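You operate a simulated robot arm through the tools that you are given. There is no shell and no other tool.

Carry out the task below with a simulated robot arm. There is one attempt and no reset: what you move stays moved.

Task
Wind out paper, slide the blue knobbed board on and weight it.
Fine: push the orange lever to FREE first; wind to the slider; all of the board on the paper; use the grey iron block; the slider and the other board stay.

Only the result counts: the job must be done as asked and must still hold three seconds after the hand-in. Knocking over, shifting, dropping, spilling or breaking anything else fails it.

Robot
A 6-joint arm with a two-finger gripper, fixed in place. Base frame: the origin is on the floor under the middle of its stand, x ahead of it, y to its left, z up; the work surface is at about z = 0.9. Readings come in m, degrees, newtons and seconds.
It reaches about 1.637 m from its shoulder. Its first joint turns from -166.0 to 166.0 degrees. Payload 3.43 kg.
The TCP is the grasp point between the finger pads, 0.02 m short of the fingertips. In the tool frame z runs along the fingers and y along their closing line. The gripper opens to 0.19 m; its body begins 0.248 m behind the TCP.
Orientation is told as [roll, pitch, yaw] about the base's x, y, z axes, in that order, counted from this pose: with the fingers straight down and closing along the base's y, the tool's x points along the base's -x, its y along +y and its z along -z.

Tools
- The arm moves only by the tool servo_tool. Its argument "plan" is a list of rows, each an object of numbers (a shift or turn left out is 0, a gripper value left out holds the last): "x", "y", "z": the shift along the base's x, y, z in m; "ax", "ay", "az": the turn, a rotation vector about the base's x, y, z in degrees; "claw": the opening, from 0 (shut) to 1 (fully open). In form: [{"x": .., "y": .., "z": .., "ax": .., "ay": .., "az": .., "claw": ..}, ...]. A call has 1 to 20 rows; each row shifts and turns the commanded pose from where the row before left it. Rows are played at 5 a second. More than 0.05 m and 8.6 degrees between two rows, or a gripper value outside its range, and nothing of the call is played. Where a pose cannot be reached the arm comes as near as it can. A force on the tool above 90 N (or 10 N above the force at the start of the call, whichever is more), or a blocked arm, ends the call early, and 0.2 s more pass. Each finger travels about 0.045 m/s and halts on what it meets, pressing with about 40 N; the grip force reading is that of the motor and also rises with nothing between the fingers. The clock runs only during rows and for 0.2 s after the last one: add rows that do not move to give the fingers time. It gives the time, the measured TCP pose, the force on the tool (base axes), the opening and the grip force at its end, in the units of the frame above (readings bear some noise), with the torque about the TCP (base axes, N m) and any sound that the robot's microphone picked up.
- Cameras (640 x 400 px; columns grow to the right, rows downward): "scene" is fixed at [0.2197, -0.5002, 1.6524]; the picture's right is [0.65, -0.76, 0.00], its down [-0.41, -0.35, -0.84] and it looks along [0.64, 0.55, -0.54] (base axes); focal length 374 px, centre (320, 200). "wrist" rides on the gripper at [0.07, -0.008, -0.288] in the tool frame; the picture's right is [0.12, 0.99, 0.00], its down [-0.96, 0.12, -0.25] and it looks along [-0.25, 0.03, 0.97] (tool axes); focal length 261 px, centre (320, 200). There is no depth. A picture from a camera that has moved, and an enlarged one, comes with that camera's place and axes in the base frame and with its lens.
- grab_frame(camera): a new picture of that camera. It takes no simulated time.
- raise_lower(by): slides the trunk up (or, below 0, down) by that many m; the arm rides with it, the base frame stays. It gives what a move gives, with no picture.
- close_up(camera, box): a new picture of the part [left, top, right, bottom] of that camera's present view, enlarged. It takes no simulated time.
- sign_off(): hands the job in; it is judged then, once.

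Places have to be worked out from the pictures, the camera data and where the tool is seen. Open the gripper and draw the arm clear of the work before you hand the job in, unless the task says otherwise.

The tools are called after ">>>" as a command line: name --argument value ..., lists and objects as JSON in quotes. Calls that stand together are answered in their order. servo_tool: Moves the arm, as the interface text tells. Its arguments: {"type":"object","properties":{"plan":{"type":"array"}},"required":["plan"]} The other tools are called the same way: raise_lower (by) moves the trunk up or down; grab_frame (camera) takes a picture; close_up (camera, box) takes an enlarged picture of a part of a camera's view; sign_off () hands the job in.

At the start:

```text
t: 0.0
tcp_pos: [0.6231, 0.2974, 1.2852]
orientation: [0.0, 0.0, -0.1]
wrist_force: [-0.3, -0.2, 0.0]
moment: [-0.02, -0.05, -0.03]
opening: 0.1902
gripper_force: 0.2
trunk travel left (down, up): [-0.175, 0.065]
```

scene: 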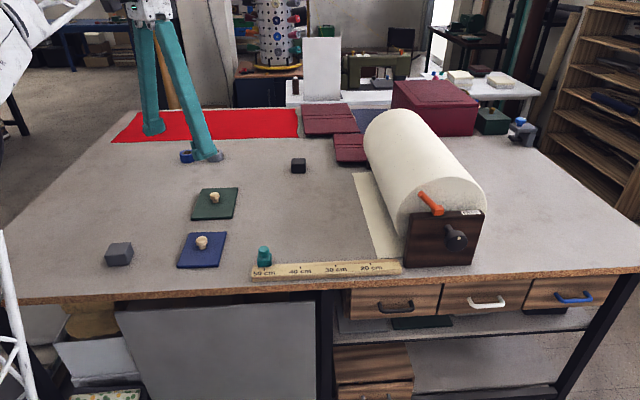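
wrist: 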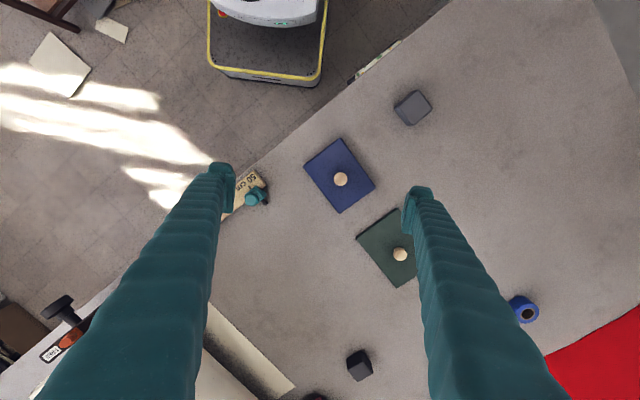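

I'll first look closely at the roll, the lever, the ruler with slider, and the boards in both views.

>>> close_up --camera "scene" --box '[340, 90, 520, 290]'

>>> close_up --camera "scene" --box '[90, 160, 410, 300]'

>>> close_up --camera "wrist" --box '[0, 260, 320, 400]'

>>> close_up --camera "wrist" --box '[200, 60, 480, 300]'

```text
2.00 times, centred on (430, 190) of scene
camera zoom: at [0.2197, -0.5002, 1.6524], right [0.65, -0.76, 0.0], down [-0.41, -0.35, -0.84], along [0.64, 0.55, -0.54], focal length 748 px, centre (100, 220)
```

zoom: 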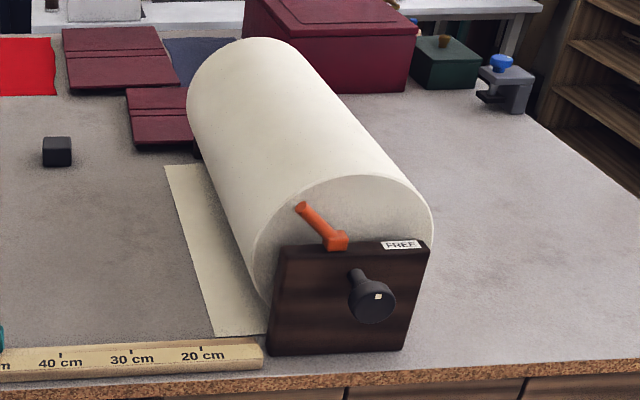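

```text
2.00 times, centred on (250, 230) of scene
camera zoom: at [0.2197, -0.5002, 1.6524], right [0.65, -0.76, 0.0], down [-0.41, -0.35, -0.84], along [0.64, 0.55, -0.54], focal length 748 px, centre (460, 140)
```

zoom: 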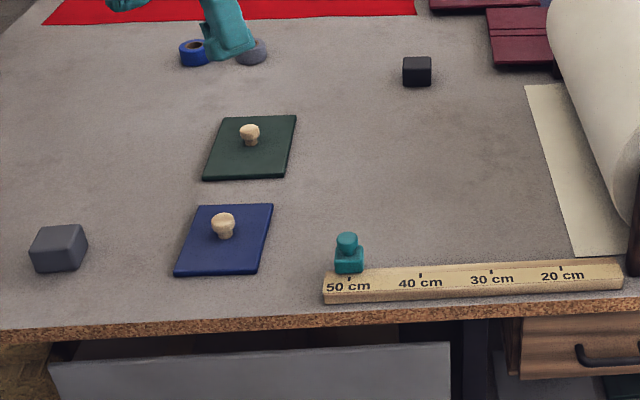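

```text
2.00 times, centred on (160, 330) of wrist
camera zoom: at [0.5543, 0.2881, 1.5721], right [-0.12, 0.99, 0.0], down [0.96, 0.12, 0.25], along [0.25, 0.03, -0.97], focal length 521 px, centre (640, -60)
```

zoom: 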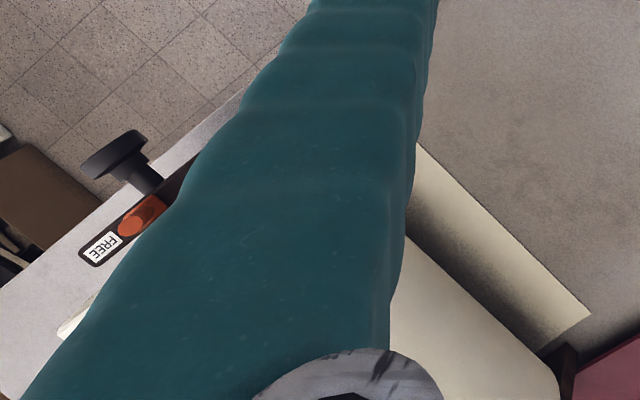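

```text
1.67 times, centred on (340, 180) of wrist
camera zoom: at [0.5543, 0.2881, 1.5721], right [-0.12, 0.99, 0.0], down [0.96, 0.12, 0.25], along [0.25, 0.03, -0.97], focal length 434 px, centre (287, 233)
```

zoom: 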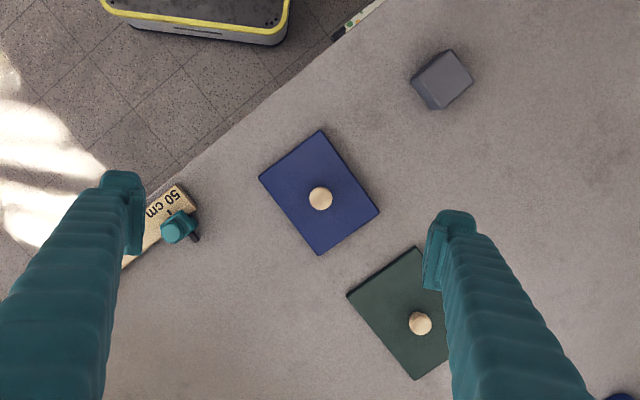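

The scene suggests the table is turned 45° to the base. I'll write e1=(x−y)/√2 for right along the front edge and e2=(x+y)/√2 for away. On that basis the roll axis is at about e1 0.916, z 1.04, the crank knob at e2≈0.53, and the lever tip leans left at e1≈0.83, z≈1.14. I'll swing the gripper round in front of the roll, well above the table.

>>> servo_tool --plan '[{"x": 0.0146, "y": -0.0448, "az": 3}, {"x": 0.0146, "y": -0.0448, "az": 3}, {"x": 0.0146, "y": -0.0448, "az": 3}, {"x": 0.0146, "y": -0.0448, "az": 3}, {"x": 0.0146, "y": -0.0448, "az": 3}, {"x": 0.0146, "y": -0.0448, "az": 3}, {"x": 0.0146, "y": -0.0448, "az": 3}, {"x": 0.0146, "y": -0.0448, "az": 3}, {"x": 0.0146, "y": -0.0448, "az": 3}, {"x": 0.0146, "y": -0.0448, "az": 3}, {"x": 0.0146, "y": -0.0448, "az": 3}, {"x": 0.0146, "y": -0.0448, "az": 3}, {"x": 0.0146, "y": -0.0448, "az": 3}, {"x": 0.0146, "y": -0.0448, "az": 3}, {"x": 0.0146, "y": -0.0448, "az": 3}]'

>>> grab_frame --camera "wrist"

>>> grab_frame --camera "scene"

```text
t: 3.2
tcp_pos: [0.8155, -0.3642, 1.239]
orientation: [-0.5, -0.1, 45.1]
wrist_force: [0.1, 1.2, 0.1]
moment: [-0.15, -0.08, 0.07]
opening: 0.19
gripper_force: 0.1
out of reach, approached as far as the arm can: row 12, 13, 14, 15
trunk travel left (down, up): [-0.175, 0.065]
```

```text
taken
camera wrist: at [0.7712, -0.4186, 1.5261], right [-0.79, 0.62, -0.01], down [0.6, 0.76, 0.25], along [0.16, 0.19, -0.97], focal length 261 px, centre (320, 200)
```

wrist: 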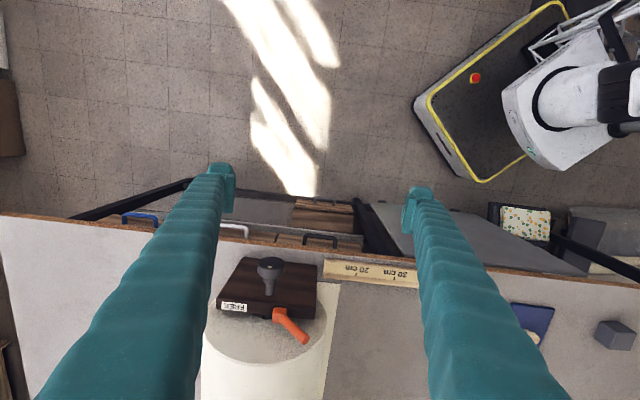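

```text
taken
```

scene: 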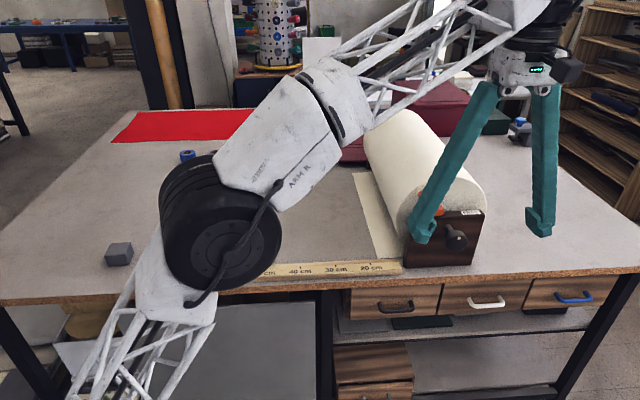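

The gripper is in front of the roll at about e1 0.83, e2 0.32, and from above the lever lies in the plane e2≈0.60 with its tip to the left. Next I'll pitch the tool to horizontal, pointing along +e2, so the camera faces the crank and lever.

>>> servo_tool --plan '[{"ax": 5.3033, "ay": -5.3033}, {"ax": 5.3033, "ay": -5.3033}, {"ax": 5.3033, "ay": -5.3033}, {"ax": 5.3033, "ay": -5.3033}, {"ax": 5.3033, "ay": -5.3033}, {"ax": 5.3033, "ay": -5.3033}, {"ax": 5.3033, "ay": -5.3033}, {"ax": 5.3033, "ay": -5.3033}, {"ax": 5.3033, "ay": -5.3033}, {"ax": 5.3033, "ay": -5.3033}, {"ax": 5.3033, "ay": -5.3033}, {"ax": 5.3033, "ay": -5.3033}]'

>>> grab_frame --camera "wrist"

>>> grab_frame --camera "scene"

```text
t: 5.8
tcp_pos: [0.816, -0.3647, 1.2392]
orientation: [-120.3, -89.9, 165.3]
wrist_force: [-0.7, 0.5, 0.9]
moment: [-0.14, 0.13, -0.18]
opening: 0.1896
gripper_force: 0.1
trunk travel left (down, up): [-0.175, 0.065]
```

```text
taken
camera wrist: at [0.6188, -0.574, 1.1662], right [-0.7, 0.7, -0.12], down [-0.26, -0.09, 0.96], along [0.66, 0.71, 0.25], focal length 261 px, centre (320, 200)
```

wrist: 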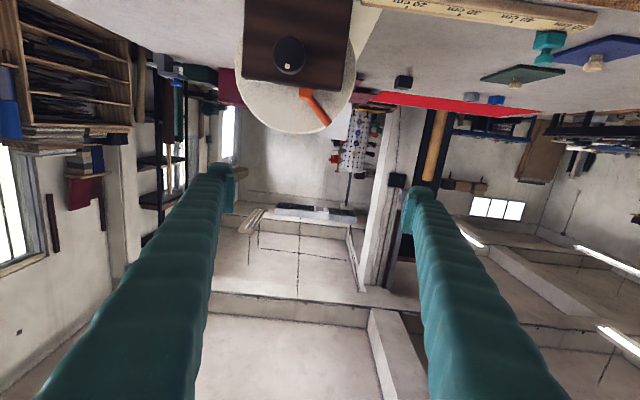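

```text
taken
```

scene: 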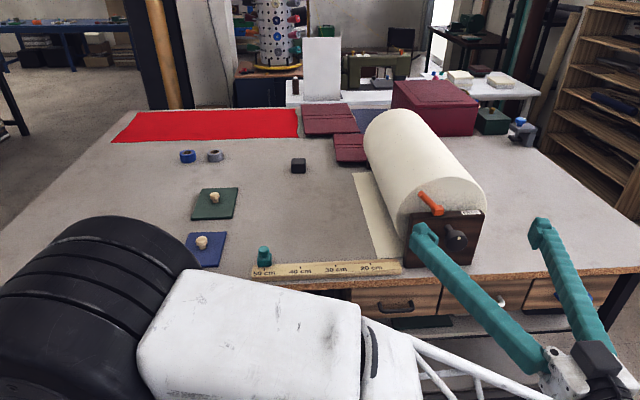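

The tool is now horizontal and facing the roll, with the image upside down. I'll enlarge the plate, knob, lever and slider.

>>> close_up --camera "wrist" --box '[220, 0, 380, 140]'

>>> close_up --camera "wrist" --box '[360, 0, 640, 110]'

>>> close_up --camera "scene" --box '[390, 170, 510, 290]'

>>> close_up --camera "scene" --box '[240, 230, 420, 290]'

```text
2.86 times, centred on (300, 70) of wrist
camera zoom: at [0.6188, -0.574, 1.1662], right [-0.7, 0.7, -0.12], down [-0.26, -0.09, 0.96], along [0.66, 0.71, 0.25], focal length 745 px, centre (377, 571)
```

zoom: 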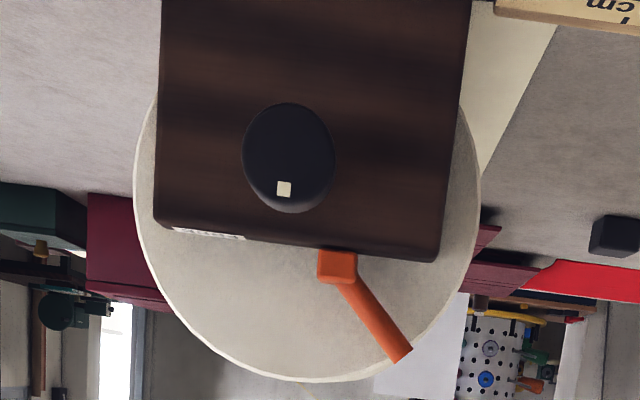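

```text
2.29 times, centred on (500, 55) of wrist
camera zoom: at [0.6188, -0.574, 1.1662], right [-0.7, 0.7, -0.12], down [-0.26, -0.09, 0.96], along [0.66, 0.71, 0.25], focal length 596 px, centre (-91, 531)
```

zoom: 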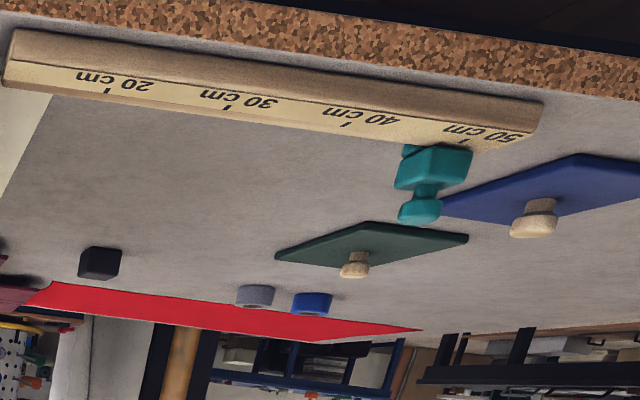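

```text
3.33 times, centred on (450, 230) of scene
camera zoom: at [0.2197, -0.5002, 1.6524], right [0.65, -0.76, 0.0], down [-0.41, -0.35, -0.84], along [0.64, 0.55, -0.54], focal length 1246 px, centre (-113, 100)
```

zoom: 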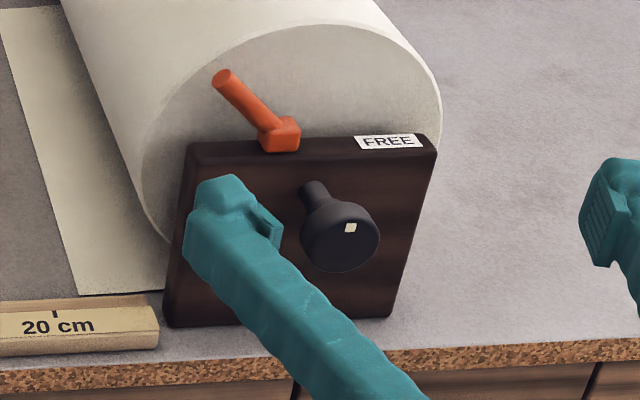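

```text
3.56 times, centred on (330, 260) of scene
camera zoom: at [0.2197, -0.5002, 1.6524], right [0.65, -0.76, 0.0], down [-0.41, -0.35, -0.84], along [0.64, 0.55, -0.54], focal length 1329 px, centre (284, -13)
```

zoom: 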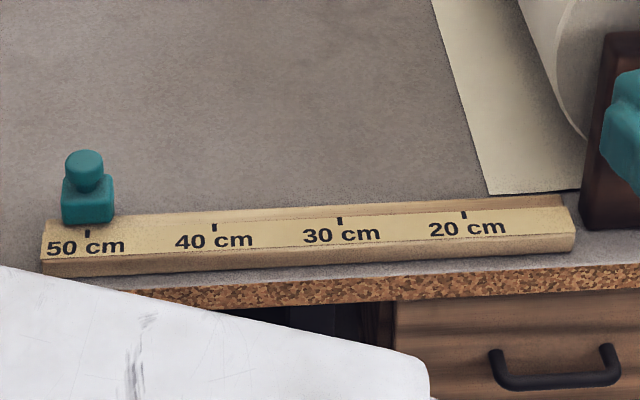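

The views agree on three things:
- **Lever:** pivot at about (e1 0.88, z 1.09), tip at (0.827, 1.147), in the plane e2≈0.60.
- **Knob:** centre at about (0.912, z 1.045), diameter about 0.06, with a white dot at the top.
- **Slider:** by the 50 cm mark.

I'll close the gripper and place it left of the lever, still in front of the table edge.

>>> servo_tool --plan '[{"x": -0.0106, "y": 0.0106, "z": -0.0273, "claw": 0}, {"x": -0.0106, "y": 0.0106, "z": -0.0273}, {"x": -0.0106, "y": 0.0106, "z": -0.0273}, {"x": -0.0106, "y": 0.0106, "z": -0.0273}, {}, {}, {}, {}, {}, {}, {}, {}]'

>>> grab_frame --camera "wrist"

>>> grab_frame --camera "scene"

```text
t: 8.4
tcp_pos: [0.7714, -0.3217, 1.1244]
orientation: [-3.8, -90.0, 48.9]
wrist_force: [-0.1, 0.4, -0.3]
moment: [0.04, 0.02, 0.01]
opening: 0.0002
gripper_force: 34.2
trunk travel left (down, up): [-0.175, 0.065]
```

```text
taken
camera wrist: at [0.5746, -0.5323, 1.0545], right [-0.7, 0.7, -0.12], down [-0.26, -0.09, 0.96], along [0.66, 0.71, 0.24], focal length 261 px, centre (320, 200)
```

wrist: 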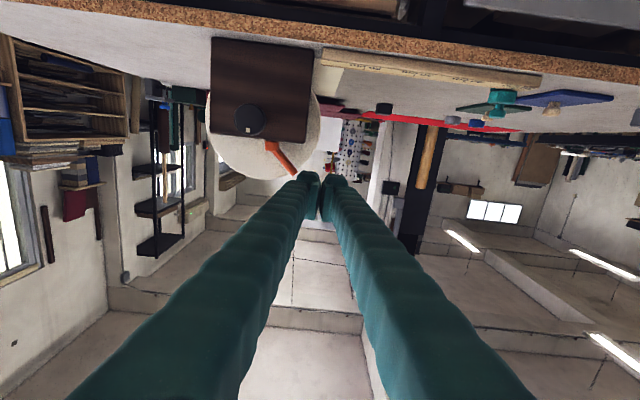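

```text
taken
```

scene: 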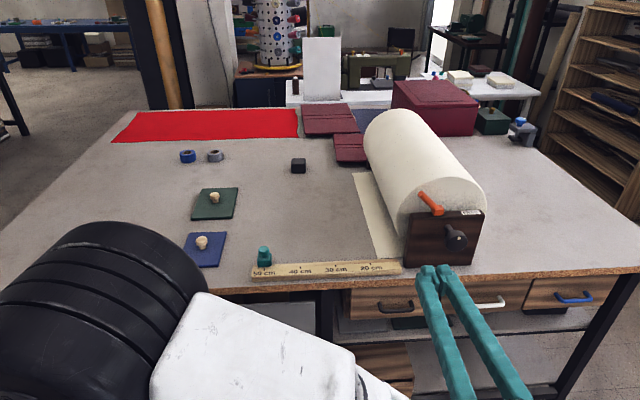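

The closed fingertips are about 0.045 m wide at e1 0.773, z 1.124, left of the lever. I'll advance along +e2 to just short of the plate and check.

>>> servo_tool --plan '[{"x": 0.0283, "y": 0.0283, "z": 0.001}, {"x": 0.0283, "y": 0.0283, "z": 0.001}, {"x": 0.0283, "y": 0.0283, "z": 0.001}, {"x": 0.0283, "y": 0.0283, "z": 0.001}, {"x": 0.0283, "y": 0.0283, "z": 0.001}, {"x": 0.0212, "y": 0.0212}, {}]'

>>> grab_frame --camera "wrist"

>>> close_up --camera "scene" --box '[360, 150, 520, 290]'

```text
t: 10.0
tcp_pos: [0.9337, -0.1584, 1.1298]
orientation: [-8.5, -89.9, 53.7]
wrist_force: [0.5, -0.5, 0.0]
moment: [0.01, -0.03, -0.01]
opening: 0.0
gripper_force: 34.3
trunk travel left (down, up): [-0.175, 0.065]
```

```text
taken
camera wrist: at [0.7383, -0.3687, 1.0595], right [-0.7, 0.7, -0.12], down [-0.26, -0.09, 0.96], along [0.66, 0.71, 0.24], focal length 261 px, centre (320, 200)
```

wrist: 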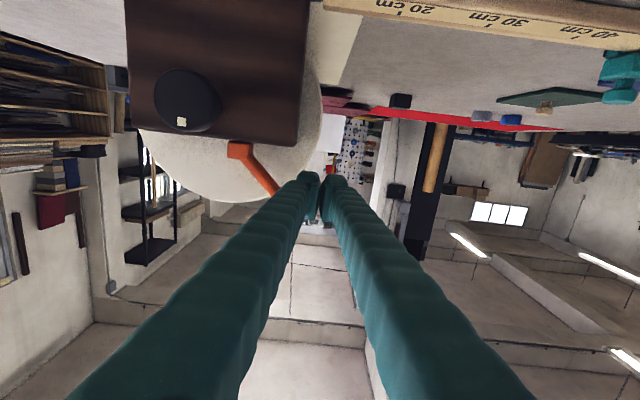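

```text
2.86 times, centred on (440, 220) of scene
camera zoom: at [0.2197, -0.5002, 1.6524], right [0.65, -0.76, 0.0], down [-0.41, -0.35, -0.84], along [0.64, 0.55, -0.54], focal length 1068 px, centre (-23, 143)
```

zoom: 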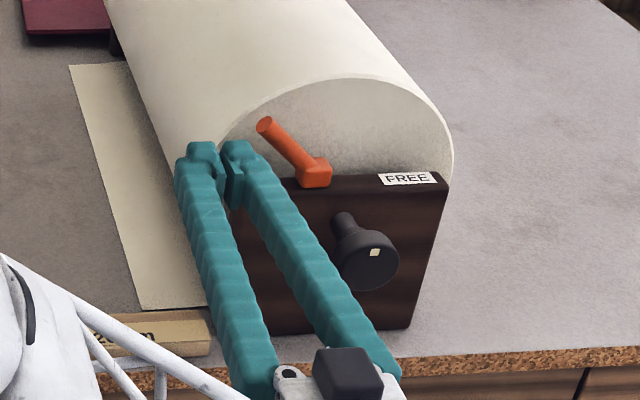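

The tip is at e2≈0.568, left of the lever and above the plate top. I'll advance the last 3.5 cm so the tip reaches e2≈0.603, then begin pushing right along +e1.

>>> servo_tool --plan '[{"x": 0.0124, "y": 0.0124}, {"x": 0.0124, "y": 0.0124}, {}, {"x": 0.00707, "y": -0.00707}, {"x": 0.00707, "y": -0.00707}, {"x": 0.00707, "y": -0.00707}, {"x": 0.00707, "y": -0.00707}, {"x": 0.00707, "y": -0.00707}]'

>>> grab_frame --camera "wrist"

>>> close_up --camera "scene" --box '[360, 150, 520, 290]'

```text
t: 11.8
tcp_pos: [0.997, -0.1691, 1.1325]
orientation: [-18.1, -90.0, 63.1]
wrist_force: [-0.2, -0.4, -0.2]
moment: [-0.06, 0.03, -0.03]
opening: 0.0
gripper_force: 34.4
trunk travel left (down, up): [-0.175, 0.065]
```

```text
taken
camera wrist: at [0.8004, -0.3788, 1.0616], right [-0.7, 0.7, -0.12], down [-0.26, -0.09, 0.96], along [0.66, 0.71, 0.24], focal length 261 px, centre (320, 200)
```

wrist: 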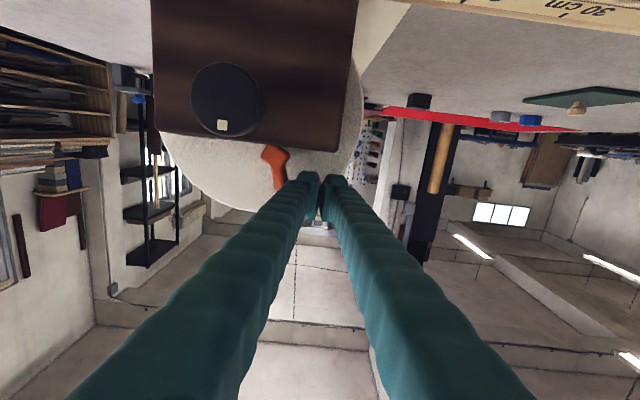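

```text
2.86 times, centred on (440, 220) of scene
camera zoom: at [0.2197, -0.5002, 1.6524], right [0.65, -0.76, 0.0], down [-0.41, -0.35, -0.84], along [0.64, 0.55, -0.54], focal length 1068 px, centre (-23, 143)
```

zoom: 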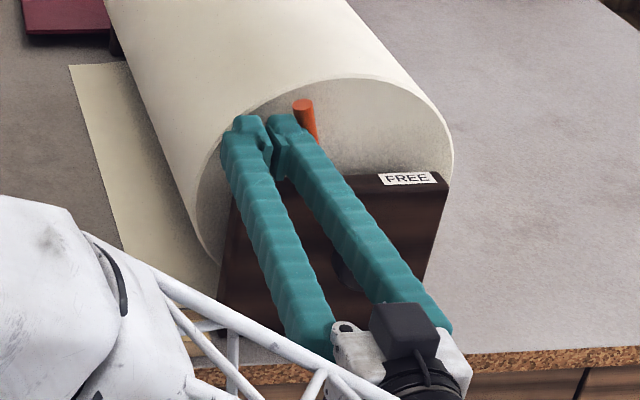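

The lever is following and is now nearly vertical. I'll keep pushing right.

>>> servo_tool --plan '[{"x": 0.00707, "y": -0.00707}, {"x": 0.00707, "y": -0.00707}, {"x": 0.00707, "y": -0.00707}, {"x": 0.00707, "y": -0.00707}, {"x": 0.00707, "y": -0.00707}, {}]'

>>> grab_frame --camera "wrist"

>>> close_up --camera "scene" --box '[360, 150, 520, 290]'

```text
t: 13.4
tcp_pos: [1.0265, -0.2027, 1.1356]
orientation: [-146.9, -89.9, -167.8]
wrist_force: [-64.3, -4.6, 3.8]
moment: [0.19, 0.99, -0.75]
opening: 0.0
gripper_force: 34.3
trunk travel left (down, up): [-0.175, 0.065]
stopped in row 6: the force on the tool passed its limit at 92 N (the readings are from after the stop); the commanded pose is now the measured one
```

```text
taken
camera wrist: at [0.8315, -0.414, 1.0643], right [-0.71, 0.7, -0.12], down [-0.26, -0.1, 0.96], along [0.66, 0.71, 0.25], focal length 261 px, centre (320, 200)
```

wrist: 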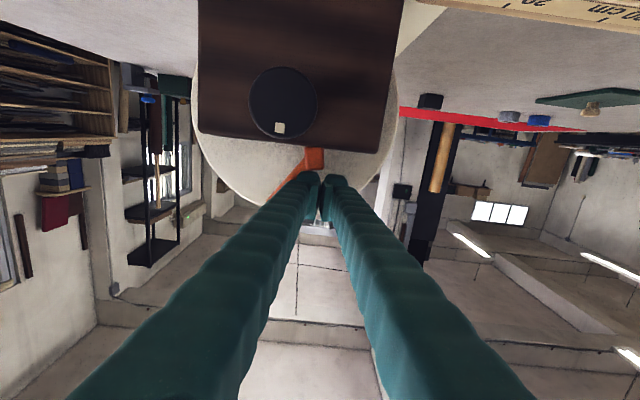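

```text
2.86 times, centred on (440, 220) of scene
camera zoom: at [0.2197, -0.5002, 1.6524], right [0.65, -0.76, 0.0], down [-0.41, -0.35, -0.84], along [0.64, 0.55, -0.54], focal length 1068 px, centre (-23, 143)
```

zoom: 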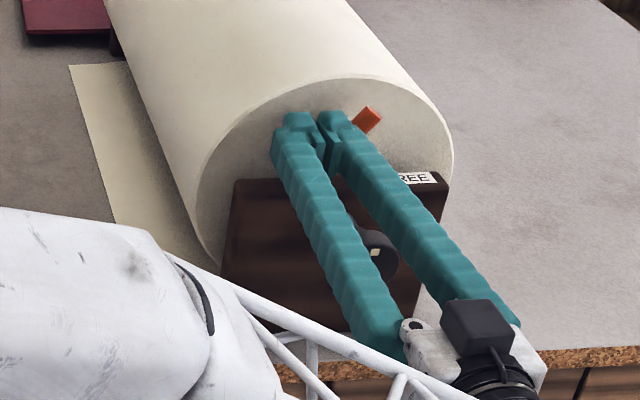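

The lever now leans right toward FREE and met its stop, with a firm force reading. I'll back off left, then withdraw toward me and inspect.

>>> servo_tool --plan '[{"x": -0.01, "y": 0.005}, {"x": -0.0106, "y": 0.0106}, {"x": -0.0106, "y": 0.0106}, {"x": -0.03, "y": -0.03}, {"x": -0.03, "y": -0.03}, {"x": -0.03, "y": -0.03}, {"x": -0.03, "y": -0.03}, {}]'

>>> grab_frame --camera "wrist"

>>> close_up --camera "scene" --box '[340, 90, 520, 290]'

```text
t: 15.2
tcp_pos: [0.8764, -0.2919, 1.1337]
orientation: [36.1, -89.9, 9.2]
wrist_force: [-0.2, -0.1, 0.3]
moment: [0.0, 0.0, 0.0]
opening: 0.0
gripper_force: 34.3
trunk travel left (down, up): [-0.175, 0.065]
```

```text
taken
camera wrist: at [0.6811, -0.5029, 1.0626], right [-0.71, 0.7, -0.12], down [-0.25, -0.09, 0.96], along [0.66, 0.71, 0.24], focal length 261 px, centre (320, 200)
```

wrist: 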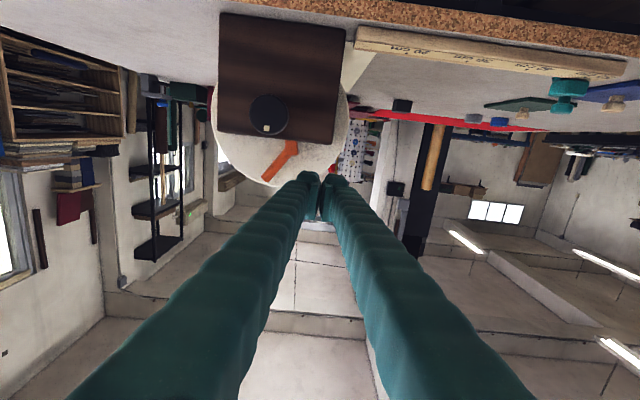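

```text
2.00 times, centred on (430, 190) of scene
camera zoom: at [0.2197, -0.5002, 1.6524], right [0.65, -0.76, 0.0], down [-0.41, -0.35, -0.84], along [0.64, 0.55, -0.54], focal length 748 px, centre (100, 220)
```

zoom: 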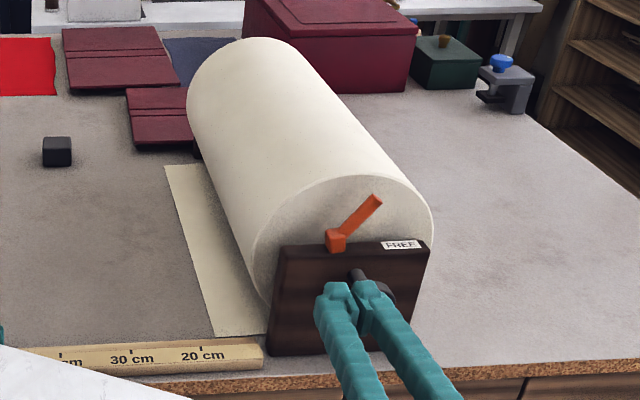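

The lever is over on the FREE side. Now I'll refine the knob position with an enlarged view.

>>> close_up --camera "wrist" --box '[200, 0, 370, 200]'

>>> close_up --camera "scene" --box '[410, 190, 500, 280]'

```text
2.00 times, centred on (285, 100) of wrist
camera zoom: at [0.6811, -0.5029, 1.0626], right [-0.71, 0.7, -0.12], down [-0.25, -0.09, 0.96], along [0.66, 0.71, 0.24], focal length 521 px, centre (390, 400)
```

zoom: 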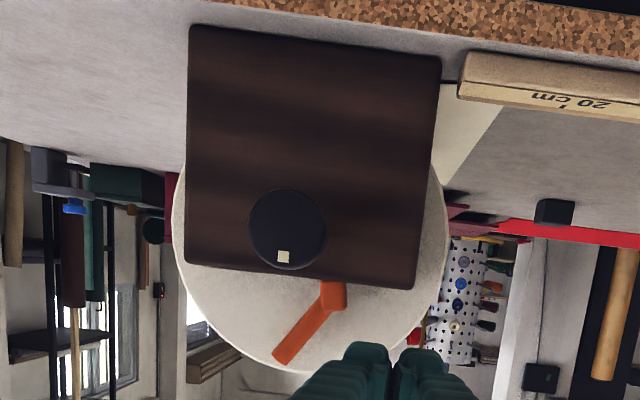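

```text
4.44 times, centred on (455, 235) of scene
camera zoom: at [0.2197, -0.5002, 1.6524], right [0.65, -0.76, 0.0], down [-0.41, -0.35, -0.84], along [0.64, 0.55, -0.54], focal length 1661 px, centre (-280, 44)
```

zoom: 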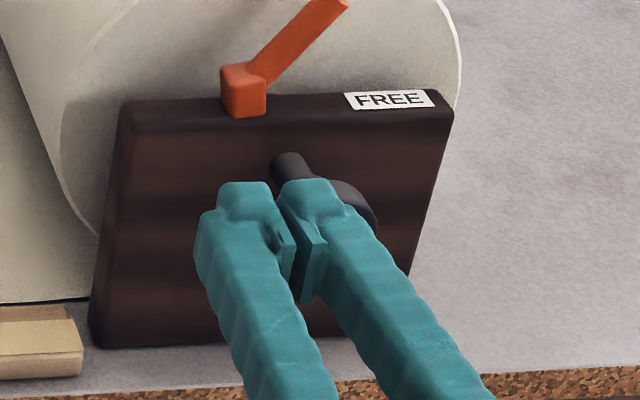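

The knob axis comes out at about e1 0.9155, z 1.0455, radius about 0.029, with its front face at e2≈0.52. The paper leaves under the roll to the left, so I must turn it clockwise as seen from the front (+ about e2). I'll line up in front of the knob, part-open the gripper and pre-rotate −80° for a long stroke.

>>> servo_tool --plan '[{"x": 0.0063, "y": -0.0063, "z": -0.0088, "ax": -5.657, "ay": -5.657, "claw": 0.5}, {"x": 0.0063, "y": -0.0063, "z": -0.0088, "ax": -5.657, "ay": -5.657}, {"x": 0.0063, "y": -0.0063, "z": -0.0088, "ax": -5.657, "ay": -5.657}, {"x": 0.0063, "y": -0.0063, "z": -0.0088, "ax": -5.657, "ay": -5.657}, {"x": 0.0063, "y": -0.0063, "z": -0.0088, "ax": -5.657, "ay": -5.657}, {"x": 0.0063, "y": -0.0063, "z": -0.0088, "ax": -5.657, "ay": -5.657}, {"x": 0.0063, "y": -0.0063, "z": -0.0088, "ax": -5.657, "ay": -5.657}, {"x": 0.0063, "y": -0.0063, "z": -0.0088, "ax": -5.657, "ay": -5.657}, {"x": 0.0063, "y": -0.0063, "z": -0.0088, "ax": -5.657, "ay": -5.657}, {"x": 0.0063, "y": -0.0063, "z": -0.0088, "ax": -5.657, "ay": -5.657}, {}]'

>>> grab_frame --camera "wrist"

>>> grab_frame --camera "scene"

```text
t: 17.6
tcp_pos: [1.0623, -0.4773, 1.2277]
orientation: [-86.9, -13.6, 135.8]
wrist_force: [0.3, -0.6, 0.5]
moment: [0.14, -0.03, 0.06]
opening: 0.095
gripper_force: 0.0
out of reach, approached as far as the arm can: row 6, 7, 8, 9, 10
trunk travel left (down, up): [-0.175, 0.065]
```

```text
taken
camera wrist: at [0.9169, -0.7353, 1.2332], right [-0.12, 0.04, -0.99], down [-0.87, 0.48, 0.13], along [0.49, 0.87, -0.02], focal length 261 px, centre (320, 200)
```

wrist: 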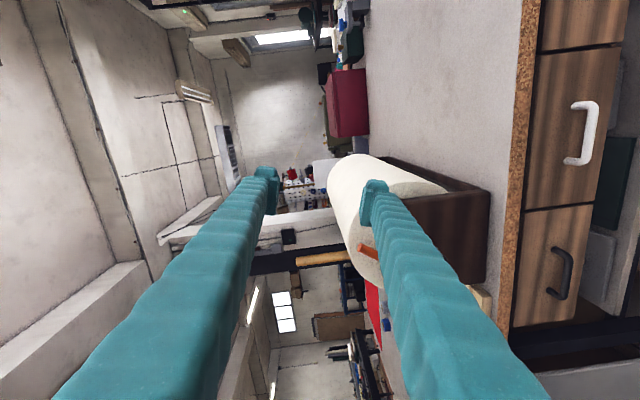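

```text
taken
```

scene: 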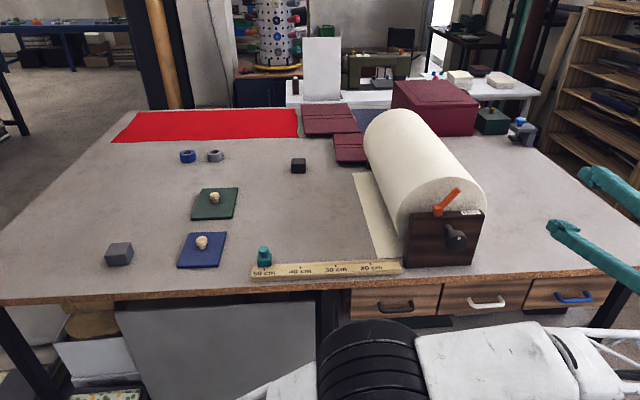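

Rotating to −80° ran into a joint limit and the arm drifted right and up, though nothing was touched. I'll rotate back +76° in free space, then test the other direction.

>>> servo_tool --plan '[{"ax": 5.374, "ay": 5.374}, {"ax": 5.374, "ay": 5.374}, {"ax": 5.374, "ay": 5.374}, {"ax": 5.374, "ay": 5.374}, {"ax": 5.374, "ay": 5.374}, {"ax": 5.374, "ay": 5.374}, {"ax": 5.374, "ay": 5.374}, {"ax": 5.374, "ay": 5.374}, {"ax": 5.374, "ay": 5.374}, {"ax": 5.374, "ay": 5.374}, {}]'

>>> grab_frame --camera "wrist"

>>> grab_frame --camera "scene"

```text
t: 20.0
tcp_pos: [1.062, -0.4759, 1.2279]
orientation: [-87.2, -88.4, 134.4]
wrist_force: [-0.6, -0.4, -0.4]
moment: [0.01, 0.01, 0.03]
opening: 0.0951
gripper_force: 0.0
trunk travel left (down, up): [-0.175, 0.065]
```

```text
taken
camera wrist: at [0.8752, -0.6946, 1.1581], right [-0.73, 0.67, -0.15], down [-0.27, -0.08, 0.96], along [0.63, 0.74, 0.24], focal length 261 px, centre (320, 200)
```

wrist: 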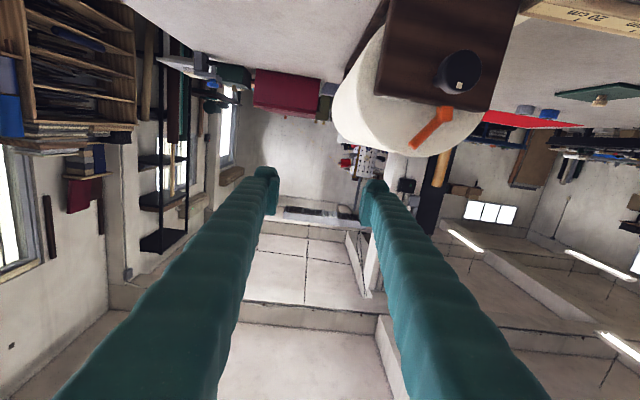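

```text
taken
```

scene: 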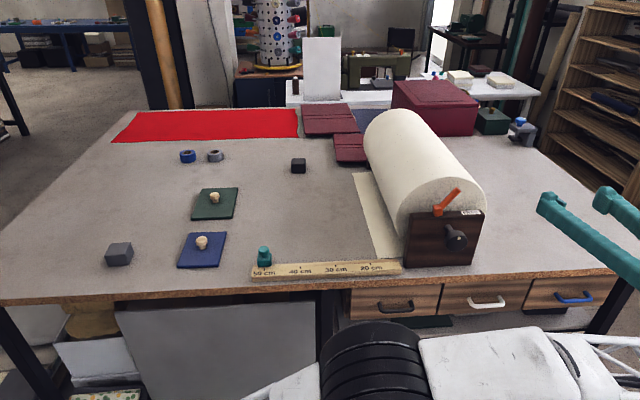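

The orientation is nearly restored, 2° off in yaw. I'll correct that and move back to the staging pose in front of the knob.

>>> servo_tool --plan '[{"x": -0.0219, "y": 0.0185, "z": -0.0305, "ax": 0.57, "ay": 0.57, "az": -1.1}, {"x": -0.0219, "y": 0.0185, "z": -0.0305, "ax": 0.57, "ay": 0.57, "az": -1.1}, {"x": -0.0219, "y": 0.0185, "z": -0.0305}, {"x": -0.0219, "y": 0.0185, "z": -0.0305}, {"x": -0.0219, "y": 0.0185, "z": -0.0305}, {"x": -0.0219, "y": 0.0185, "z": -0.0305}, {}]'

>>> grab_frame --camera "wrist"

>>> grab_frame --camera "scene"

```text
t: 21.6
tcp_pos: [0.9299, -0.3656, 1.0439]
orientation: [-62.0, -90.0, 106.8]
wrist_force: [0.1, 0.1, 0.0]
moment: [0.0, 0.0, -0.01]
opening: 0.0951
gripper_force: 0.1
trunk travel left (down, up): [-0.175, 0.065]
```

```text
taken
camera wrist: at [0.734, -0.5743, 0.9733], right [-0.7, 0.7, -0.12], down [-0.26, -0.09, 0.96], along [0.67, 0.71, 0.24], focal length 261 px, centre (320, 200)
```

wrist: 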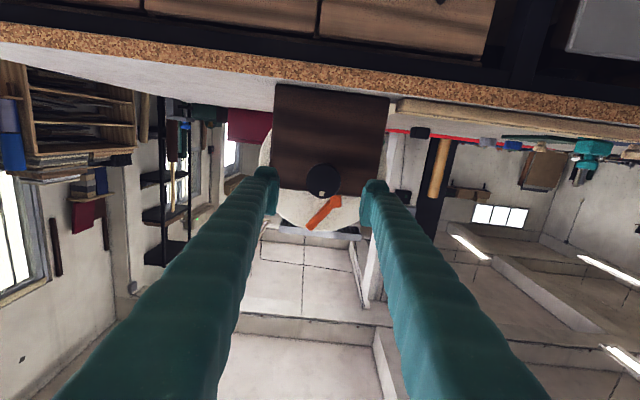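

```text
taken
```

scene: 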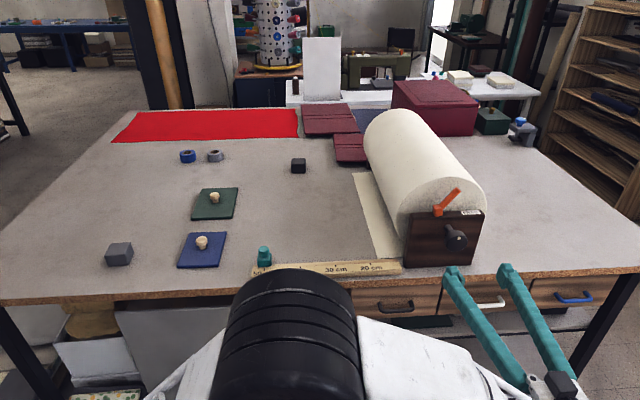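

The gripper is aligned in front of the knob (TCP e1 0.916, z 1.044, e2 0.399). I'll test the positive rotation range in free space before gripping.

>>> servo_tool --plan '[{"ax": 5.657, "ay": 5.657}, {"ax": 5.657, "ay": 5.657}, {"ax": 5.657, "ay": 5.657}, {"ax": 5.657, "ay": 5.657}, {"ax": 5.657, "ay": 5.657}, {"ax": 5.657, "ay": 5.657}, {"ax": 5.657, "ay": 5.657}, {"ax": 5.657, "ay": 5.657}, {"ax": 5.657, "ay": 5.657}, {"ax": 5.657, "ay": 5.657}, {}]'

```text
t: 24.0
tcp_pos: [0.9306, -0.3649, 1.0459]
orientation: [89.8, -10.0, -44.9]
wrist_force: [-0.5, 0.0, 1.0]
moment: [0.04, -0.05, 0.01]
opening: 0.0949
gripper_force: 0.0
trunk travel left (down, up): [-0.175, 0.065]
```

+80° is reachable with the position held. I'll test further, toward +160°.

>>> servo_tool --plan '[{"ax": 5.657, "ay": 5.657}, {"ax": 5.657, "ay": 5.657}, {"ax": 5.657, "ay": 5.657}, {"ax": 5.657, "ay": 5.657}, {"ax": 5.657, "ay": 5.657}, {"ax": 5.657, "ay": 5.657}, {"ax": 5.657, "ay": 5.657}, {"ax": 5.657, "ay": 5.657}, {"ax": 5.657, "ay": 5.657}, {"ax": 5.657, "ay": 5.657}, {}]'

>>> grab_frame --camera "wrist"

>>> grab_frame --camera "scene"

```text
t: 26.4
tcp_pos: [0.9303, -0.3648, 1.0461]
orientation: [90.1, 70.0, -44.7]
wrist_force: [-0.5, 0.2, -0.2]
moment: [0.0, 0.01, 0.0]
opening: 0.0949
gripper_force: 0.1
trunk travel left (down, up): [-0.175, 0.065]
```

```text
taken
camera wrist: at [0.7059, -0.5465, 1.1083], right [0.63, -0.63, 0.45], down [0.13, -0.48, -0.87], along [0.76, 0.61, -0.22], focal length 261 px, centre (320, 200)
```

wrist: 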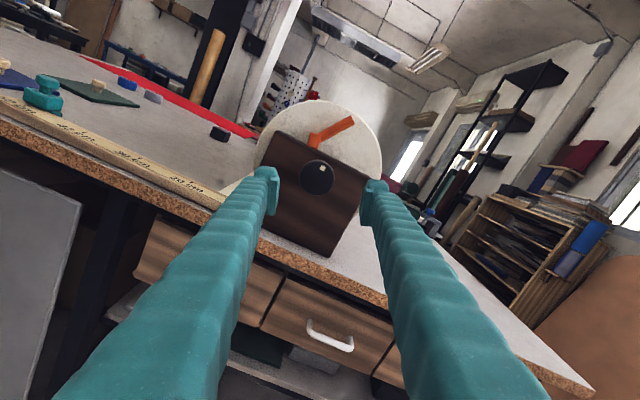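

```text
taken
```

scene: 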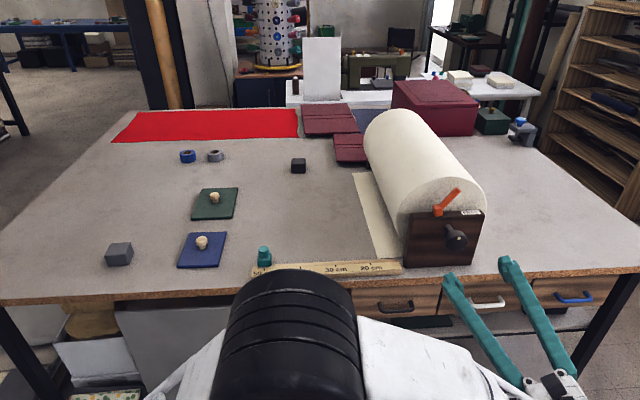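

+160° is reachable too, so one grasp can cover a long stroke. I'll zoom in on the knob to fine-centre.

>>> close_up --camera "wrist" --box '[270, 130, 370, 230]'

>>> close_up --camera "scene" --box '[410, 190, 500, 280]'

```text
4.00 times, centred on (320, 180) of wrist
camera zoom: at [0.7059, -0.5465, 1.1083], right [0.63, -0.63, 0.45], down [0.13, -0.48, -0.87], along [0.76, 0.61, -0.22], focal length 1043 px, centre (320, 280)
```

zoom: 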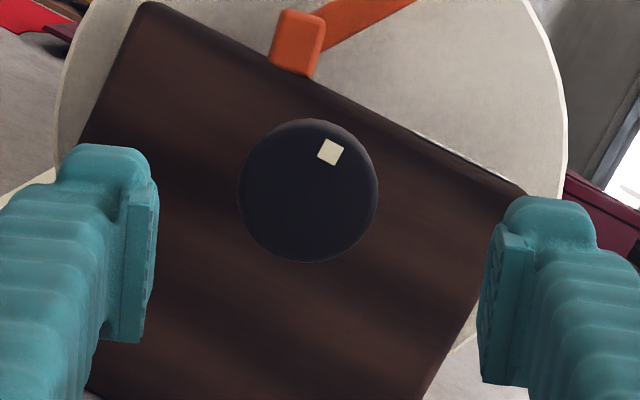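

```text
4.44 times, centred on (455, 235) of scene
camera zoom: at [0.2197, -0.5002, 1.6524], right [0.65, -0.76, 0.0], down [-0.41, -0.35, -0.84], along [0.64, 0.55, -0.54], focal length 1661 px, centre (-280, 44)
```

zoom: 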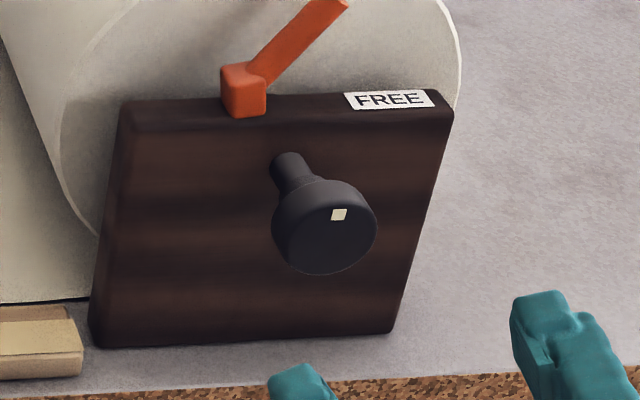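

The knob centre refines to e1≈0.912, z≈1.047, with its face at e2≈0.518. I'll rotate back to about −30° for maximum stroke, correcting the centring by −4 mm in e1.

>>> servo_tool --plan '[{"x": -0.0027, "y": 0.0027, "z": 0.001, "ax": -5.6, "ay": -5.6}, {"ax": -5.6, "ay": -5.6}, {"ax": -5.6, "ay": -5.6}, {"ax": -5.6, "ay": -5.6}, {"ax": -5.6, "ay": -5.6}, {"ax": -5.6, "ay": -5.6}, {"ax": -5.6, "ay": -5.6}, {"ax": -5.6, "ay": -5.6}, {"ax": -5.6, "ay": -5.6}, {"ax": -5.6, "ay": -5.6}, {"ax": -5.6, "ay": -5.6}, {"ax": -5.6, "ay": -5.6}, {"ax": -5.6, "ay": -5.6}, {"ax": -5.6, "ay": -5.6}, {"ax": -5.6, "ay": -5.6}, {"ax": -5.6, "ay": -5.6}, {"ax": -5.6, "ay": -5.6}, {"ax": -5.6, "ay": -5.6}, {"ax": -5.6, "ay": -5.6}, {"ax": -5.6, "ay": -5.6}]'

>>> servo_tool --plan '[{"ax": -5.6, "ay": -5.6}, {"ax": -5.6, "ay": -5.6}, {"ax": -5.6, "ay": -5.6}, {}]'

>>> close_up --camera "wrist" --box '[250, 110, 390, 250]'

```text
t: 30.6
tcp_pos: [0.9271, -0.3612, 1.047]
orientation: [87.8, -88.5, -42.7]
wrist_force: [-0.2, 0.5, -0.1]
moment: [0.03, 0.03, 0.0]
opening: 0.0949
gripper_force: 0.1
trunk travel left (down, up): [-0.175, 0.065]
```

```text
t: 31.6
tcp_pos: [0.9279, -0.3622, 1.0466]
orientation: [-89.9, -67.7, 134.9]
wrist_force: [0.2, 0.0, -0.1]
moment: [-0.03, -0.01, -0.01]
opening: 0.0949
gripper_force: 0.0
trunk travel left (down, up): [-0.175, 0.065]
```

```text
2.86 times, centred on (320, 180) of wrist
camera zoom: at [0.7495, -0.5907, 0.9837], right [-0.62, 0.62, -0.49], down [-0.51, 0.16, 0.85], along [0.6, 0.77, 0.22], focal length 745 px, centre (320, 257)
```

zoom: 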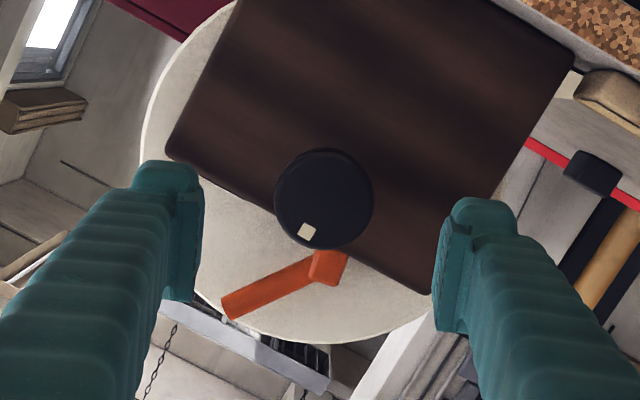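

The fingers straddle the knob evenly, within about 2 mm. I'll advance along e2 until the pads surround the disc (TCP e2≈0.527) and check.

>>> servo_tool --plan '[{"x": 0.0217, "y": 0.0231}, {"x": 0.0224, "y": 0.0224}, {"x": 0.0224, "y": 0.0224}, {"x": 0.0224, "y": 0.0224}, {}]'

>>> close_up --camera "wrist" --box '[250, 110, 390, 250]'

>>> grab_frame --camera "scene"

>>> close_up --camera "scene" --box '[410, 190, 500, 280]'

```text
t: 32.8
tcp_pos: [1.0194, -0.272, 1.0436]
orientation: [-90.0, -67.9, 134.9]
wrist_force: [0.0, -0.6, 0.7]
moment: [-0.01, -0.03, -0.01]
opening: 0.0951
gripper_force: 0.1
trunk travel left (down, up): [-0.175, 0.065]
```

```text
2.86 times, centred on (320, 180) of wrist
camera zoom: at [0.8407, -0.5005, 0.9817], right [-0.62, 0.62, -0.48], down [-0.51, 0.16, 0.85], along [0.6, 0.77, 0.22], focal length 745 px, centre (320, 257)
```

zoom: 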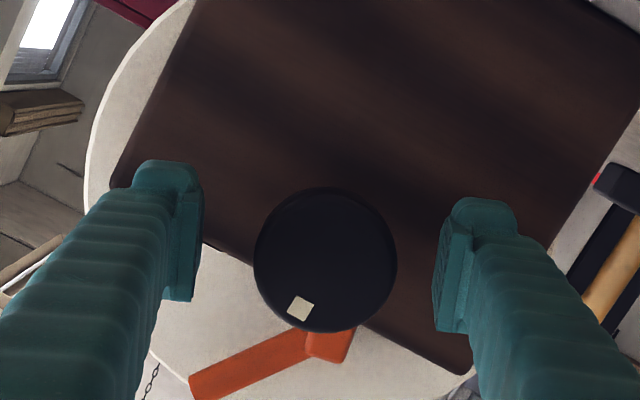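

```text
taken
```

scene: 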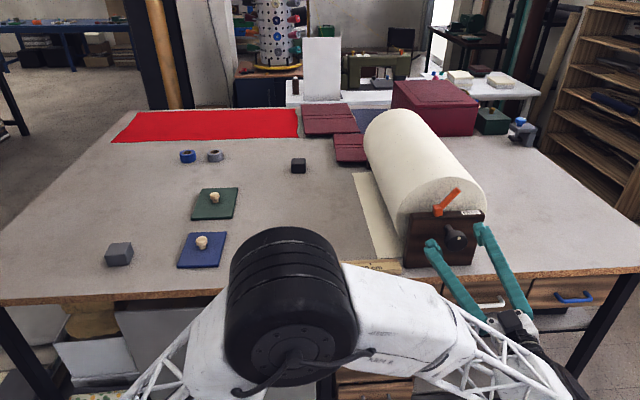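

```text
4.44 times, centred on (455, 235) of scene
camera zoom: at [0.2197, -0.5002, 1.6524], right [0.65, -0.76, 0.0], down [-0.41, -0.35, -0.84], along [0.64, 0.55, -0.54], focal length 1661 px, centre (-280, 44)
```

zoom: 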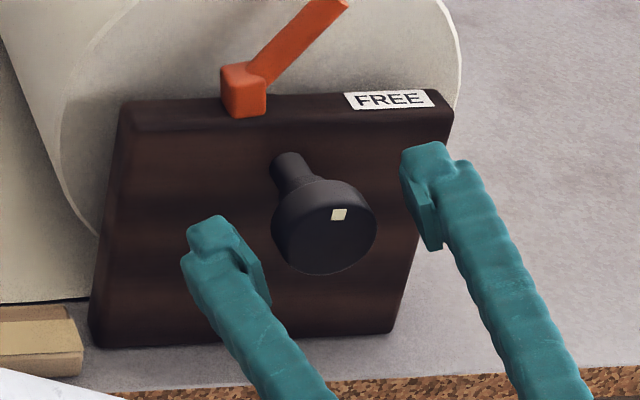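

The pads are level with the disc, with about a 3 mm offset. I'll make a small correction, go 7 mm deeper and close on the knob.

>>> servo_tool --plan '[{"x": 0.0032, "y": 0.0067, "z": 0.002}, {"claw": 0}, {}, {}, {}, {}, {}]'

>>> close_up --camera "wrist" --box '[250, 110, 390, 250]'

>>> close_up --camera "scene" --box '[410, 190, 500, 280]'

```text
t: 34.4
tcp_pos: [1.0215, -0.2644, 1.046]
orientation: [-90.0, -67.8, 134.8]
wrist_force: [-7.7, 3.7, -4.3]
moment: [0.01, -0.04, 0.0]
opening: 0.0524
gripper_force: 45.1
trunk travel left (down, up): [-0.175, 0.065]
```

```text
2.86 times, centred on (320, 180) of wrist
camera zoom: at [0.8433, -0.4933, 0.9842], right [-0.62, 0.62, -0.48], down [-0.51, 0.16, 0.85], along [0.6, 0.77, 0.22], focal length 745 px, centre (320, 257)
```

zoom: 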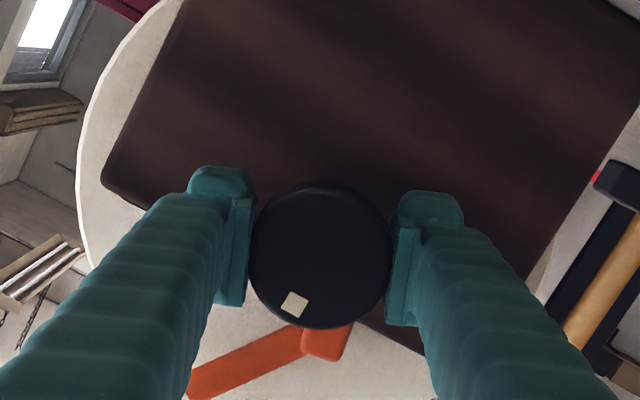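

```text
4.44 times, centred on (455, 235) of scene
camera zoom: at [0.2197, -0.5002, 1.6524], right [0.65, -0.76, 0.0], down [-0.41, -0.35, -0.84], along [0.64, 0.55, -0.54], focal length 1661 px, centre (-280, 44)
```

zoom: 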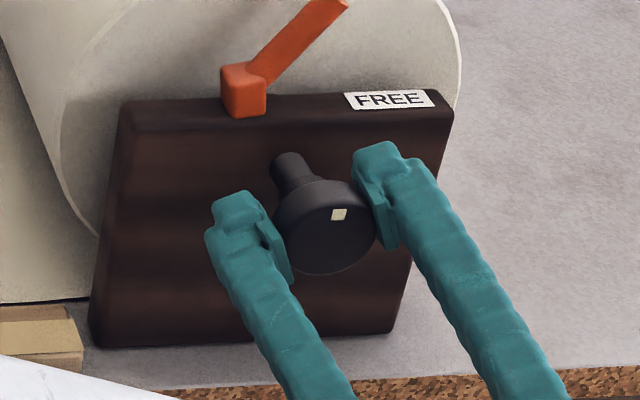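

The knob is gripped (opening 0.052 m). I'll try a first small turn of +24°, clockwise from the front, and check that the paper advances.

>>> servo_tool --plan '[{"x": -0.001, "y": 0.001}, {"ax": 2.828, "ay": 2.828}, {"ax": 2.828, "ay": 2.828}, {"ax": 2.828, "ay": 2.828}, {"ax": 2.828, "ay": 2.828}, {"ax": 2.828, "ay": 2.828}, {"ax": 2.828, "ay": 2.828}, {}]'

>>> grab_frame --camera "scene"

>>> close_up --camera "scene" --box '[230, 140, 500, 290]'

>>> close_up --camera "wrist" --box '[250, 110, 390, 250]'

```text
t: 36.2
tcp_pos: [1.0216, -0.2652, 1.0471]
orientation: [87.3, -88.1, -42.5]
wrist_force: [43.9, -8.4, 1.8]
moment: [0.01, 0.03, 0.18]
opening: 0.0524
gripper_force: 45.6
trunk travel left (down, up): [-0.175, 0.065]
```

```text
taken
```

scene: 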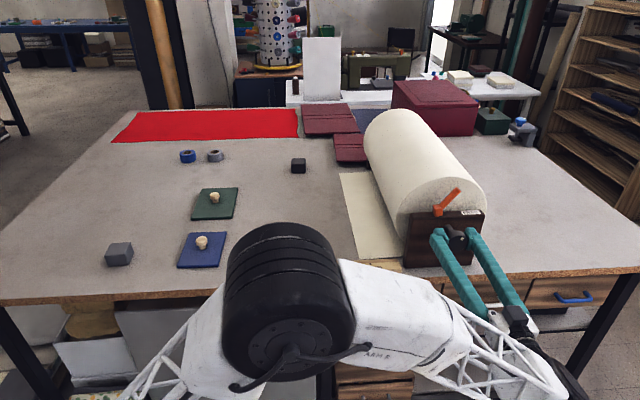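

```text
2.37 times, centred on (365, 215) of scene
camera zoom: at [0.2197, -0.5002, 1.6524], right [0.65, -0.76, 0.0], down [-0.41, -0.35, -0.84], along [0.64, 0.55, -0.54], focal length 886 px, centre (213, 164)
```

zoom: 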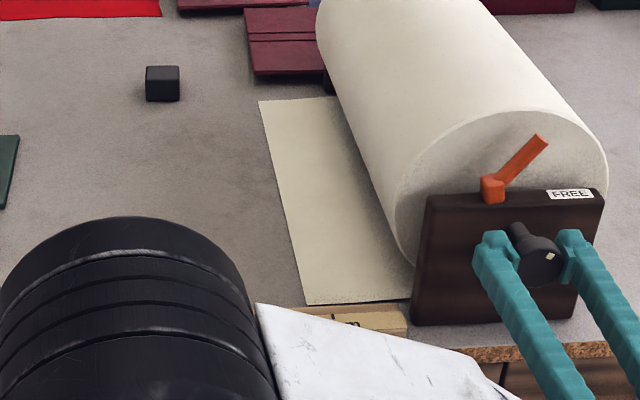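

```text
2.86 times, centred on (320, 180) of wrist
camera zoom: at [0.823, -0.4734, 0.9759], right [-0.7, 0.71, -0.09], down [-0.23, -0.11, 0.97], along [0.67, 0.7, 0.25], focal length 745 px, centre (320, 257)
```

zoom: 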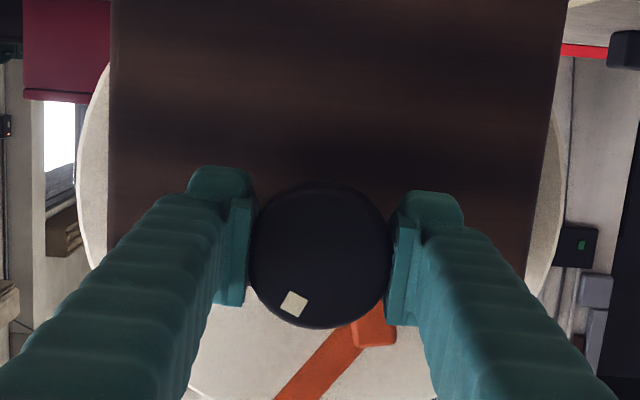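

The paper advanced about 5.6 cm for 24°, so the scale is roughly 0.134 m per radian. About 0.28 m, or 120°, remains to the slider at 50 cm. There is some side force, so I'll shift a little to relieve it and continue turning.

>>> servo_tool --plan '[{"x": 0.0015, "y": -0.0005}, {}, {"ax": 2.828, "ay": 2.828}, {"ax": 2.828, "ay": 2.828}, {}]'

```text
t: 37.4
tcp_pos: [1.0214, -0.2653, 1.0472]
orientation: [89.3, -80.2, -44.4]
wrist_force: [23.5, -9.1, -8.1]
moment: [-0.06, -0.03, -0.03]
opening: 0.0523
gripper_force: 44.9
trunk travel left (down, up): [-0.175, 0.065]
```

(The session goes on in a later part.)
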